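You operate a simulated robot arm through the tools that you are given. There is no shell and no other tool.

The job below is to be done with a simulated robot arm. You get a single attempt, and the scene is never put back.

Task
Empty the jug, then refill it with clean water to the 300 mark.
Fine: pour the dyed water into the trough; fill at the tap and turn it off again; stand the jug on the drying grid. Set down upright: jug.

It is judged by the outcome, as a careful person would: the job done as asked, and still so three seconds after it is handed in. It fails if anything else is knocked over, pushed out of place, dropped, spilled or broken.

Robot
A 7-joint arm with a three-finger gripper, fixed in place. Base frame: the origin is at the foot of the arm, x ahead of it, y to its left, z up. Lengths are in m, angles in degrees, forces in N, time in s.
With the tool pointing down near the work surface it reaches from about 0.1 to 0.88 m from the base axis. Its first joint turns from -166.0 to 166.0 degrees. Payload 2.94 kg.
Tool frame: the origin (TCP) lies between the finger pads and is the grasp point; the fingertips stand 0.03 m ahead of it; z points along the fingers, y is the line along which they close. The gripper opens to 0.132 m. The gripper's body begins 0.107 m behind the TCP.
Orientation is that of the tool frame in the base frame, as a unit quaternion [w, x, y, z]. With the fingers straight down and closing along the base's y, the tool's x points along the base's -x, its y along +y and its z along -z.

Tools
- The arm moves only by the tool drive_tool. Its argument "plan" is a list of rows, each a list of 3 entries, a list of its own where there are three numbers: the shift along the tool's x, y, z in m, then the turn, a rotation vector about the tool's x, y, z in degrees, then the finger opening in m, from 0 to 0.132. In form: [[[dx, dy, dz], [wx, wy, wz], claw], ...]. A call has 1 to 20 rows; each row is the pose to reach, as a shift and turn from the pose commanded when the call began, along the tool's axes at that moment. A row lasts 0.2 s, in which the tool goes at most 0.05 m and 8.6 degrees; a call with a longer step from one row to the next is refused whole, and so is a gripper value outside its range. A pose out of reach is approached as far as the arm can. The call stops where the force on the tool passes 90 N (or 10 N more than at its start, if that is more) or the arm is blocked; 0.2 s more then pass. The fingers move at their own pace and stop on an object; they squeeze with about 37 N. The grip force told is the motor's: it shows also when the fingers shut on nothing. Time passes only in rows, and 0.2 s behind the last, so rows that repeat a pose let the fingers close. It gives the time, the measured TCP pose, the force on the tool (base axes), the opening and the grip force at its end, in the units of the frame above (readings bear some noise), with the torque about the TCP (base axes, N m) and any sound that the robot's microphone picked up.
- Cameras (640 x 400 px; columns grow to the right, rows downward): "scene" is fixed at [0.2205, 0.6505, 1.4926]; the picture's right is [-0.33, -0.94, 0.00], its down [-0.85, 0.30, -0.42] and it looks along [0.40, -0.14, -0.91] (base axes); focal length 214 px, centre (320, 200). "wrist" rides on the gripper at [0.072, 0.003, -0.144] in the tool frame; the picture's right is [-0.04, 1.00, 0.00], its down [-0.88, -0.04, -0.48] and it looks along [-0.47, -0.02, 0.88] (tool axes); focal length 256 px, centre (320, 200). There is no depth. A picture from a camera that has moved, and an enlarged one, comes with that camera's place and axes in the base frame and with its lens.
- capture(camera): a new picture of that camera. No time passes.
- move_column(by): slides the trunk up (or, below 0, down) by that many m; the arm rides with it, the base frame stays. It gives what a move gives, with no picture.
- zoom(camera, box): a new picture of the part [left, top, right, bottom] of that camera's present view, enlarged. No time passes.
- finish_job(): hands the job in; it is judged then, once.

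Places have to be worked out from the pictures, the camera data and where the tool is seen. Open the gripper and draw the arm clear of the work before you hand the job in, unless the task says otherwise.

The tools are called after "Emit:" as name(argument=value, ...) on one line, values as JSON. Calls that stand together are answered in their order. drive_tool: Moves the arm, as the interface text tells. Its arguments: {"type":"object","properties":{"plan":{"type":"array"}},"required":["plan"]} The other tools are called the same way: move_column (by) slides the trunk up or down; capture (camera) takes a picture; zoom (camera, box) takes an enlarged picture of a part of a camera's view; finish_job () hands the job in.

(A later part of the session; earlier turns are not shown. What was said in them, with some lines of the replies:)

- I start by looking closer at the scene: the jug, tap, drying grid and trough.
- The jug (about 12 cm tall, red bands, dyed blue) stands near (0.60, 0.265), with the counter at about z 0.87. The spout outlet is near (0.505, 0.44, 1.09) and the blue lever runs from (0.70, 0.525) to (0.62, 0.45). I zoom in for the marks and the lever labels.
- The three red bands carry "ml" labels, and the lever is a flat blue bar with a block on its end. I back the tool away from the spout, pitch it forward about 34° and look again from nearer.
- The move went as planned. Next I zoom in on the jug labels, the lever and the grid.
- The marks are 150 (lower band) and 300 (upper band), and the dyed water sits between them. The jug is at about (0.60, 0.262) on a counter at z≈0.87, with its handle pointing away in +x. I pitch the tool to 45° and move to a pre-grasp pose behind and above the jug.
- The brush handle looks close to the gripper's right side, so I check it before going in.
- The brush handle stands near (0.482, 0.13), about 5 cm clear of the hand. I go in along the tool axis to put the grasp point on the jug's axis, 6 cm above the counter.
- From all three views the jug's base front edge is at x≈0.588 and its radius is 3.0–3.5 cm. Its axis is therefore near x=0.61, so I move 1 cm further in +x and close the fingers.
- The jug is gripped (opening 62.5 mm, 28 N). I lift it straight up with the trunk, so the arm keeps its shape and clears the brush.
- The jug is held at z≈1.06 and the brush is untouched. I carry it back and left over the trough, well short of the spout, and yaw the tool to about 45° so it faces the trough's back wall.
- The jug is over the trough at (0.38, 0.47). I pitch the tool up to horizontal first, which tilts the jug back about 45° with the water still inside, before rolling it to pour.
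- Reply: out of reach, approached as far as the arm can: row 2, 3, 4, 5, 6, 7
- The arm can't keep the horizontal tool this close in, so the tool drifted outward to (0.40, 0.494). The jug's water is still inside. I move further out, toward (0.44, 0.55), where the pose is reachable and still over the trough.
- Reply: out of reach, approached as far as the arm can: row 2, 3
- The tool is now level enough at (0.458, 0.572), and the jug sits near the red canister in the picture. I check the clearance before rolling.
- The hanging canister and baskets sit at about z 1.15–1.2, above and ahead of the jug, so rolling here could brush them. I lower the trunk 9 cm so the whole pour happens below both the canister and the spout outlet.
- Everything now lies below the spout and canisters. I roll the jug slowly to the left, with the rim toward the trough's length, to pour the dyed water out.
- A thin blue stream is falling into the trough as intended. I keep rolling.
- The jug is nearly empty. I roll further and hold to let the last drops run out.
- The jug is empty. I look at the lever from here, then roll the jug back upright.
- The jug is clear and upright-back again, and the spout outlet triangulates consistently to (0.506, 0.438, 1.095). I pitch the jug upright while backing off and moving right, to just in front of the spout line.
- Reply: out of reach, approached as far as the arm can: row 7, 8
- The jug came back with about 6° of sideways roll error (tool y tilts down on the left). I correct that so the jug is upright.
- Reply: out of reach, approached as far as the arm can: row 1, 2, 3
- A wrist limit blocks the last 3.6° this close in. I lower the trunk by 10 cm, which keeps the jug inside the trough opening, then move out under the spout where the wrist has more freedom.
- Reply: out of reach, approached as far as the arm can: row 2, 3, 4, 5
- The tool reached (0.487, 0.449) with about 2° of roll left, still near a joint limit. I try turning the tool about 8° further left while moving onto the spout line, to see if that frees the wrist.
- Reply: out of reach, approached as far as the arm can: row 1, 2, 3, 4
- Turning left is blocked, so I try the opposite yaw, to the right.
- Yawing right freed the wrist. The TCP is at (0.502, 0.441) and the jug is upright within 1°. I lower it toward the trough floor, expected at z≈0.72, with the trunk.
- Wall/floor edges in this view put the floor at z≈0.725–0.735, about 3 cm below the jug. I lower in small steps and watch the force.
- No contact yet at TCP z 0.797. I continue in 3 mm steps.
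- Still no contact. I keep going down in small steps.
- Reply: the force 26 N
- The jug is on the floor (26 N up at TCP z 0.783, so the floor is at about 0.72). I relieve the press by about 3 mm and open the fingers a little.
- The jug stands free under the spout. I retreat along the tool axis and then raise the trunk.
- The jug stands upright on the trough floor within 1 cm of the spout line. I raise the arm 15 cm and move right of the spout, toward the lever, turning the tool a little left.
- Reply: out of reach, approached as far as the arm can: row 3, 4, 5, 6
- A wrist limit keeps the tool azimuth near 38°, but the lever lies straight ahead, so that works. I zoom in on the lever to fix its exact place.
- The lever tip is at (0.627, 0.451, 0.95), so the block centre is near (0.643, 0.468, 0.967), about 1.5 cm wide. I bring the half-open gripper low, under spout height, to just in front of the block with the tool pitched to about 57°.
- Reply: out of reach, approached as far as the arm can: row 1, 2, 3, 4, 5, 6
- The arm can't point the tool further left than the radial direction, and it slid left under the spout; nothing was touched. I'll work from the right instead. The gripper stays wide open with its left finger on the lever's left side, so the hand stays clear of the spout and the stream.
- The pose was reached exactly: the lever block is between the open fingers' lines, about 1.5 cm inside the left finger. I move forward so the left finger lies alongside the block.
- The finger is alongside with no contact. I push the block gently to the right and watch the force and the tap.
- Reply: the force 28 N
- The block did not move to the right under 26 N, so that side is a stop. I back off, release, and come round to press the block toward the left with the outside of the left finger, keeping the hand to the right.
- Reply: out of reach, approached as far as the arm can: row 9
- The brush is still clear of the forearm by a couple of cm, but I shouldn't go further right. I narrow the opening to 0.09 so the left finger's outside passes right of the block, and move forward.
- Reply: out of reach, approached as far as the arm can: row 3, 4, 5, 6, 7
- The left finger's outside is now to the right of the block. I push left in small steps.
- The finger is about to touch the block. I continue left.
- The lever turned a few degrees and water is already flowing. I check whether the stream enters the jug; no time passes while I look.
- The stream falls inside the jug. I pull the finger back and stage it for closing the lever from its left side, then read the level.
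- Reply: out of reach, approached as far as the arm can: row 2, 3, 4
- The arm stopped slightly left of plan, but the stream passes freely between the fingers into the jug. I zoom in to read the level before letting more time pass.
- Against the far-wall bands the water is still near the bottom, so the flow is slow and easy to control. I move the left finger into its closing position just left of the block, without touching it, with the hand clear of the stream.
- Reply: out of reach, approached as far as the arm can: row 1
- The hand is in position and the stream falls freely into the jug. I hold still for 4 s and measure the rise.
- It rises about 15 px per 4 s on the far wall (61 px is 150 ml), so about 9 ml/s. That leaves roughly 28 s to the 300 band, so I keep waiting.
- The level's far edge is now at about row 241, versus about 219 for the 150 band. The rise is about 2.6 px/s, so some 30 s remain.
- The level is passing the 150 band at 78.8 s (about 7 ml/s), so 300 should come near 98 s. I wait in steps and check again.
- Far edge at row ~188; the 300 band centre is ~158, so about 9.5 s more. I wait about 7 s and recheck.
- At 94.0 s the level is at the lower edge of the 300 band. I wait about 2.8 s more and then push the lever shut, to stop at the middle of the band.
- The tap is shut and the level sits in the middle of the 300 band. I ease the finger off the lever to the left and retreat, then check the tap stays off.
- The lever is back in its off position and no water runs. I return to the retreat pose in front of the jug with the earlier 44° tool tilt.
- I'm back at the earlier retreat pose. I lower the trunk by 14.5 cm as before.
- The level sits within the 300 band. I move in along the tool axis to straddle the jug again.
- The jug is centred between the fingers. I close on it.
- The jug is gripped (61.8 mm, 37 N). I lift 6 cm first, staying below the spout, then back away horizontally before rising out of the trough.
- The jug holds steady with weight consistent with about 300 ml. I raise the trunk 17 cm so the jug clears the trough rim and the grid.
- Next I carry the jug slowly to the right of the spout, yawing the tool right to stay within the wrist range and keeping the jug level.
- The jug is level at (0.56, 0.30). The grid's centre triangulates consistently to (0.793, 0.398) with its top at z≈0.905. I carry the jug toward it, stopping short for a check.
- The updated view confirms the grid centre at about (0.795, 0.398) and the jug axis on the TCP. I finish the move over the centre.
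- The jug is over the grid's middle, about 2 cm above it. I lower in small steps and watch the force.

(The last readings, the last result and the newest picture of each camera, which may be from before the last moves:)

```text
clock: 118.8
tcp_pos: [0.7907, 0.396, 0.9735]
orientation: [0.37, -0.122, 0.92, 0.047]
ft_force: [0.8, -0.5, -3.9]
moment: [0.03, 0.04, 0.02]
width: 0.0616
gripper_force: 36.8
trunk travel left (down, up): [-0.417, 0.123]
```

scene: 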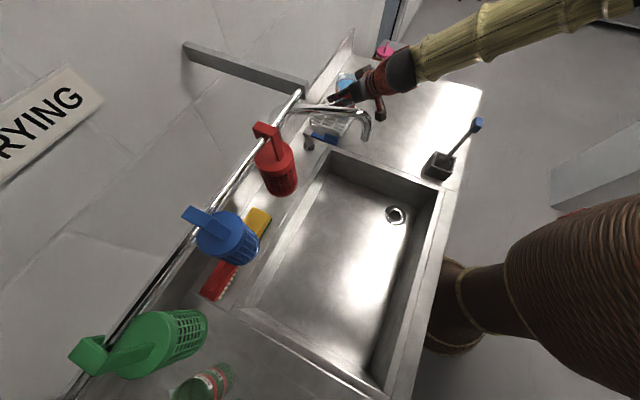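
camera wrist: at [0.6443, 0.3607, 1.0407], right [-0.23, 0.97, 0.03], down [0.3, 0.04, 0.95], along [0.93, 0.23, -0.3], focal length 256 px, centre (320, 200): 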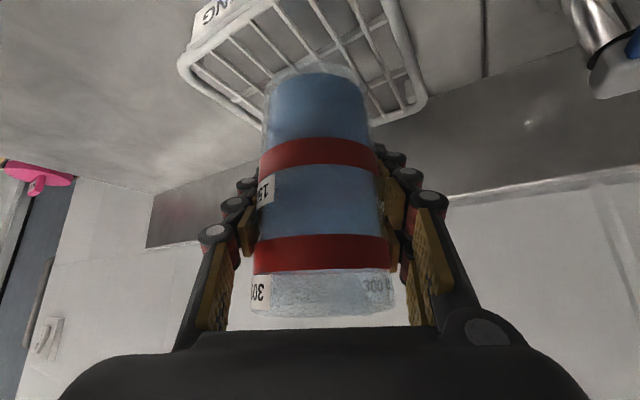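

No contact yet at z 0.9735. I continue in 2 mm steps.

Emit:
drive_tool(plan=[[[0.0014, 0, 0.0014], [0, 0, 0], 0.04], [[0.0014, 0, 0.0014], [0, 0, 0], 0.04]])

Emit:
drive_tool(plan=[[[0.0014, 0, 0.0014], [0, 0, 0], 0.04], [[0.0014, 0, 0.0014], [0, 0, 0], 0.04]])

Emit:
zoom(camera="wrist", box=[170, 0, 450, 180])

```text
clock: 119.4
tcp_pos: [0.7912, 0.3966, 0.9711]
orientation: [0.371, -0.122, 0.92, 0.047]
ft_force: [0.7, 0.0, -3.4]
moment: [-0.01, -0.02, 0.04]
width: 0.0619
gripper_force: 37.3
trunk travel left (down, up): [-0.417, 0.123]
```

```text
clock: 120.0
tcp_pos: [0.7907, 0.3947, 0.9705]
orientation: [0.371, -0.122, 0.919, 0.047]
ft_force: [-0.8, -0.4, -4.3]
moment: [0.01, 0.01, 0.02]
width: 0.0619
gripper_force: 37.0
trunk travel left (down, up): [-0.417, 0.123]
```

```text
2.22 times, centred on (310, 90) of wrist
camera zoom: at [0.644, 0.36, 1.0232], right [-0.23, 0.97, 0.03], down [0.3, 0.05, 0.95], along [0.93, 0.23, -0.3], focal length 569 px, centre (342, 444)
```

zoom: 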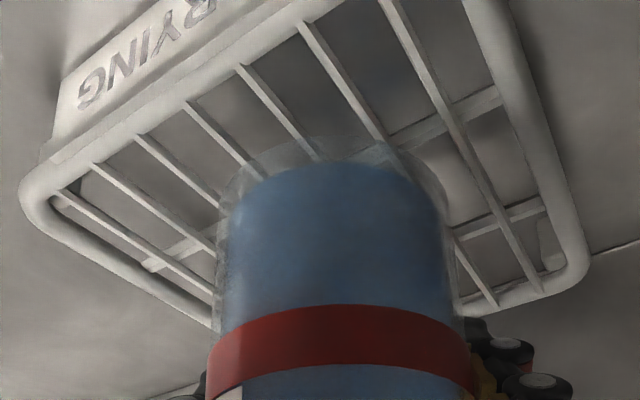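

Emit:
drive_tool(plan=[[[0.0014, 0, 0.0014], [0, 0, 0], 0.04], [[0.0014, 0, 0.0014], [0, 0, 0], 0.04]])

Emit:
drive_tool(plan=[[[0.0014, 0, 0.0014], [0, 0, 0], 0.04], [[0.0014, 0, 0.0014], [0, 0, 0], 0.04]])

Emit:
drive_tool(plan=[[[0.0014, 0, 0.0014], [0, 0, 0], 0.04], [[0.0014, 0, 0.0014], [0, 0, 0], 0.04]])

```text
clock: 120.6
tcp_pos: [0.7909, 0.3963, 0.9687]
orientation: [0.371, -0.122, 0.919, 0.047]
ft_force: [-0.3, 0.0, -3.8]
moment: [0.01, -0.03, 0.03]
width: 0.0616
gripper_force: 37.5
trunk travel left (down, up): [-0.417, 0.123]
```

```text
clock: 121.2
tcp_pos: [0.7918, 0.396, 0.9674]
orientation: [0.371, -0.122, 0.919, 0.047]
ft_force: [-0.1, 0.0, -3.7]
moment: [0.02, -0.02, -0.01]
width: 0.062
gripper_force: 37.4
trunk travel left (down, up): [-0.417, 0.123]
```

```text
clock: 121.8
tcp_pos: [0.7904, 0.396, 0.9658]
orientation: [0.372, -0.121, 0.919, 0.046]
ft_force: [0.1, -0.7, -3.1]
moment: [0.06, -0.01, -0.01]
width: 0.0619
gripper_force: 37.2
trunk travel left (down, up): [-0.417, 0.123]
```

Emit:
drive_tool(plan=[[[0.0014, 0, 0.0014], [0, 0, 0], 0.04], [[0.0014, 0, 0.0014], [0, 0, 0], 0.04]])

Emit:
drive_tool(plan=[[[0.0014, 0, 0.0014], [0, 0, 0], 0.04], [[0.0014, 0, 0.0014], [0, 0, 0], 0.04]])

Emit:
capture(camera="wrist")

```text
clock: 122.4
tcp_pos: [0.7925, 0.3963, 0.9637]
orientation: [0.372, -0.122, 0.919, 0.049]
ft_force: [-0.3, 0.0, 3.8]
moment: [0.17, 0.17, -0.01]
width: 0.0619
gripper_force: 36.6
trunk travel left (down, up): [-0.417, 0.123]
```

```text
clock: 123.0
tcp_pos: [0.7913, 0.3954, 0.9644]
orientation: [0.373, -0.122, 0.919, 0.047]
ft_force: [1.9, -0.9, 13.8]
moment: [0.25, 0.41, 0.07]
width: 0.0619
gripper_force: 36.8
trunk travel left (down, up): [-0.417, 0.123]
```

```text
taken
camera wrist: at [0.6439, 0.3605, 1.0161], right [-0.23, 0.97, 0.03], down [0.3, 0.04, 0.95], along [0.93, 0.23, -0.3], focal length 256 px, centre (320, 200)
```

wrist: 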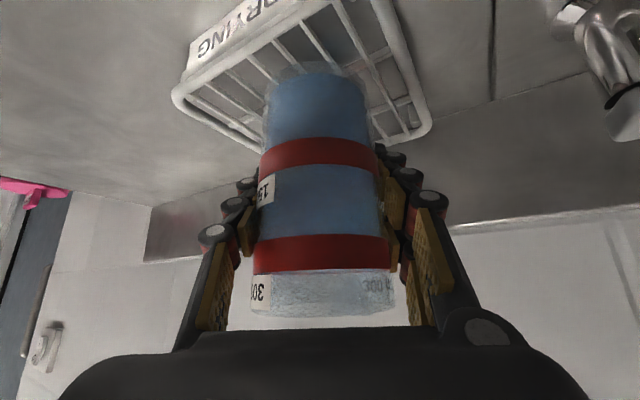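

Contact: the force went from −3.8 N to +13.8 N, so the jug is on the grid bars. I ease up about 1.5 mm and open the fingers.

Emit:
drive_tool(plan=[[[-0.0012, 0, -0.0012], [0, 0, 0], 0.04], [[-0.0012, 0, -0.0012], [0, 0, 0], 0.04], [[-0.0012, 0, -0.0012], [0, 0, 0], 0.066], [[-0.0012, 0, -0.0012], [0, 0, 0], 0.075], [[-0.0012, 0, -0.0012], [0, 0, 0], 0.09], [[-0.0012, 0, -0.0012], [0, 0, 0], 0.1], [[-0.0012, 0, -0.0012], [0, 0, 0], 0.1]])

Emit:
capture(camera="wrist")

Emit:
zoom(camera="scene", box=[290, 50, 410, 150])

```text
clock: 124.6
tcp_pos: [0.7906, 0.3946, 0.9624]
orientation: [0.371, -0.121, 0.919, 0.047]
ft_force: [-0.2, -0.2, 0.6]
moment: [-0.01, 0.01, 0.01]
width: 0.1
gripper_force: 0.1
trunk travel left (down, up): [-0.417, 0.123]
```

```text
taken
camera wrist: at [0.6435, 0.3601, 1.015], right [-0.23, 0.97, 0.03], down [0.3, 0.05, 0.95], along [0.93, 0.23, -0.3], focal length 256 px, centre (320, 200)
```

wrist: 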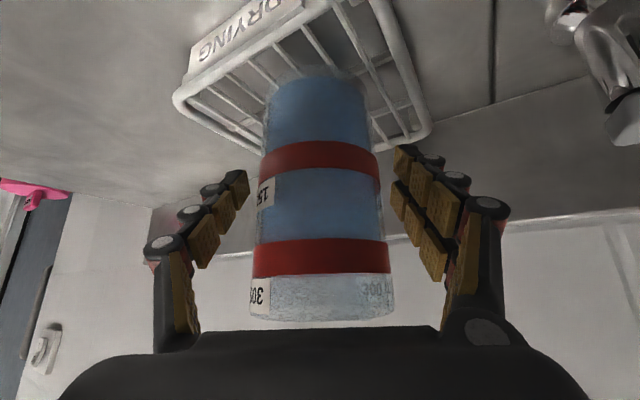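

```text
4.00 times, centred on (350, 100) of scene
camera zoom: at [0.2205, 0.6505, 1.4926], right [-0.33, -0.94, 0.0], down [-0.85, 0.3, -0.42], along [0.4, -0.14, -0.91], focal length 858 px, centre (200, 600)
```

zoom: 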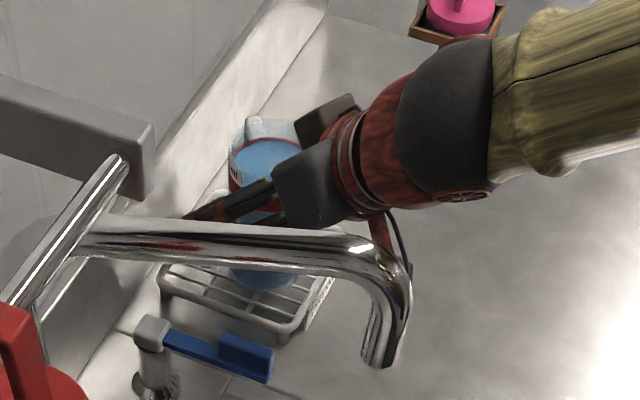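

The jug stands on the grid, released. I retreat along the tool axis.

Emit:
drive_tool(plan=[[[0, 0, -0.015], [0, 0, 0], 0.1], [[0, 0, -0.04], [0, 0, 0], 0.1], [[0, 0, -0.075], [0, 0, 0], 0.1], [[0, 0, -0.11], [0, 0, 0], 0.1], [[0, 0, -0.15], [0, 0, 0], 0.1]])

Emit:
capture(camera="wrist")

Emit:
capture(camera="scene")

```text
clock: 125.8
tcp_pos: [0.6871, 0.3685, 1.0701]
orientation: [0.37, -0.122, 0.92, 0.048]
ft_force: [0.2, -0.3, 0.0]
moment: [-0.01, -0.08, 0.02]
width: 0.1003
gripper_force: 0.4
trunk travel left (down, up): [-0.417, 0.123]
```

```text
taken
camera wrist: at [0.5395, 0.3319, 1.1237], right [-0.23, 0.97, 0.03], down [0.3, 0.05, 0.95], along [0.93, 0.22, -0.3], focal length 256 px, centre (320, 200)
```

wrist: 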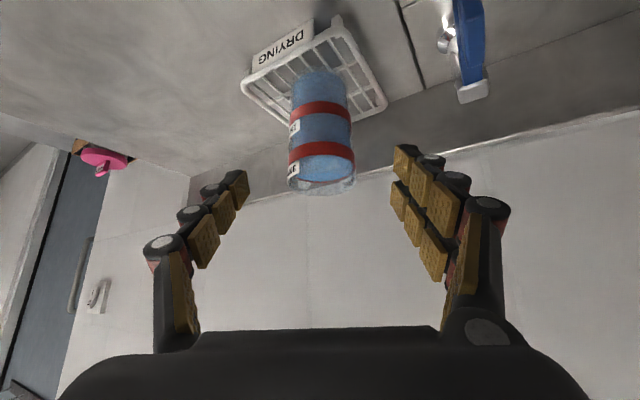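

```text
taken
```

scene: 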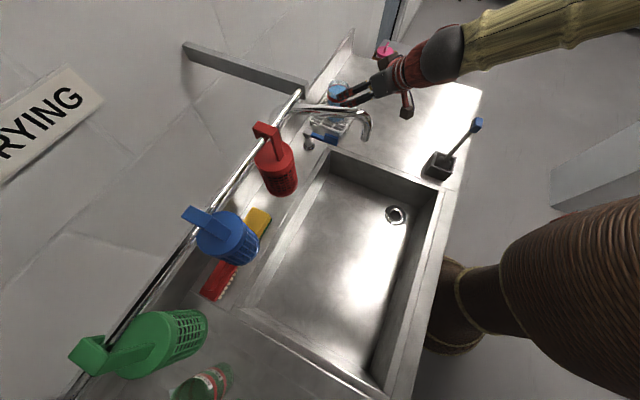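

The jug stands upright on the grid. I zoom in to check its level and stance, and raise the arm clear.

Emit:
zoom(camera="wrist", box=[230, 0, 410, 210])

Emit:
move_column(by=0.1)

Emit:
drive_tool(plan=[[[0.01, 0, -0.01], [0, 0, 0], 0.1], [[0.03, 0, -0.03], [0, 0, 0], 0.1], [[0.055, 0, -0.055], [0, 0, 0], 0.1], [[0.08, 0, -0.08], [0, 0, 0], 0.1], [[0.1, 0, -0.1], [0, 0, 0], 0.1]])

Emit:
capture(camera="scene")

Emit:
zoom(camera="scene", box=[290, 60, 410, 160])

Emit:
capture(camera="wrist")

```text
1.90 times, centred on (320, 105) of wrist
camera zoom: at [0.5395, 0.3319, 1.1237], right [-0.23, 0.97, 0.03], down [0.3, 0.05, 0.95], along [0.93, 0.22, -0.3], focal length 488 px, centre (320, 381)
```

zoom: 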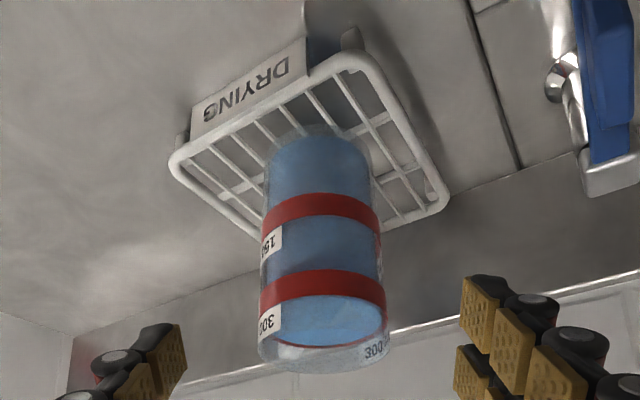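

```text
clock: 127.1
tcp_pos: [0.6885, 0.3685, 1.1692]
orientation: [0.371, -0.121, 0.919, 0.047]
ft_force: [0.9, -0.1, 0.1]
moment: [-0.01, -0.01, -0.03]
width: 0.1
gripper_force: 0.0
trunk travel left (down, up): [-0.517, 0.023]
```

```text
clock: 128.3
tcp_pos: [0.5509, 0.3318, 1.1743]
orientation: [0.372, -0.121, 0.919, 0.048]
ft_force: [-0.1, 0.2, 0.8]
moment: [0.01, -0.02, 0.01]
width: 0.1002
gripper_force: 0.1
trunk travel left (down, up): [-0.517, 0.023]
```

```text
taken
```

scene: 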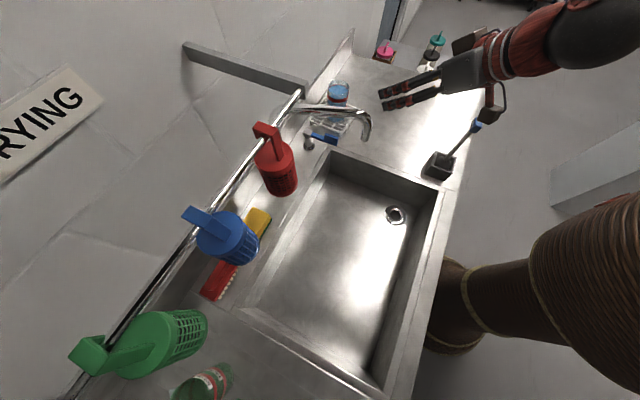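

```text
4.00 times, centred on (350, 110) of scene
camera zoom: at [0.2205, 0.6505, 1.4926], right [-0.33, -0.94, 0.0], down [-0.85, 0.3, -0.42], along [0.4, -0.14, -0.91], focal length 858 px, centre (200, 560)
```

zoom: 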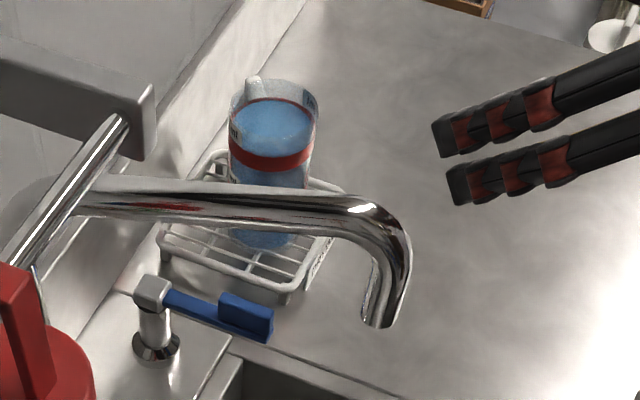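

```text
taken
camera wrist: at [0.4034, 0.2963, 1.2273], right [-0.23, 0.97, 0.03], down [0.3, 0.04, 0.95], along [0.93, 0.23, -0.3], focal length 256 px, centre (320, 200)
```

wrist: 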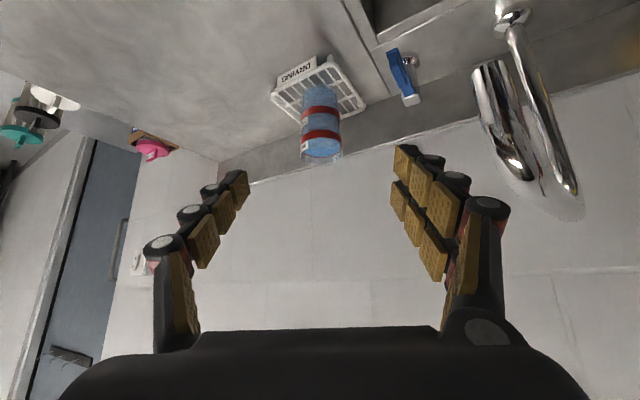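

The jug stands upright on the drying grid, filled to the 300 band with clean water. The tap lever is back at its stop with no flow, the brush and the rest are untouched, and the arm is clear with the gripper open. I hand the job in.

Emit:
finish_job()

```text
The job is handed in.
```

I emptied the jug into the trough, refilled it with clean water to the 300 mark, and stood it upright on the drying grid. The job has been handed in, but I haven't seen a verdict.

- **Fill level:** the last pictures show the water within the 300 band, near its middle.
- **Tap:** the lever is back against its off stop and no water is running.
- **Surroundings:** the brush, the hanging canisters, the sponge and the grid look undisturbed, and I saw no water outside the trough.
- **Arm:** the gripper is open and clear of the work.

The fill took about 42 seconds, because the lever was only opened a few degrees. When I moved the hand into position to close the tap, a finger may have crossed the stream for a moment, but any water it caught would have fallen into the trough.
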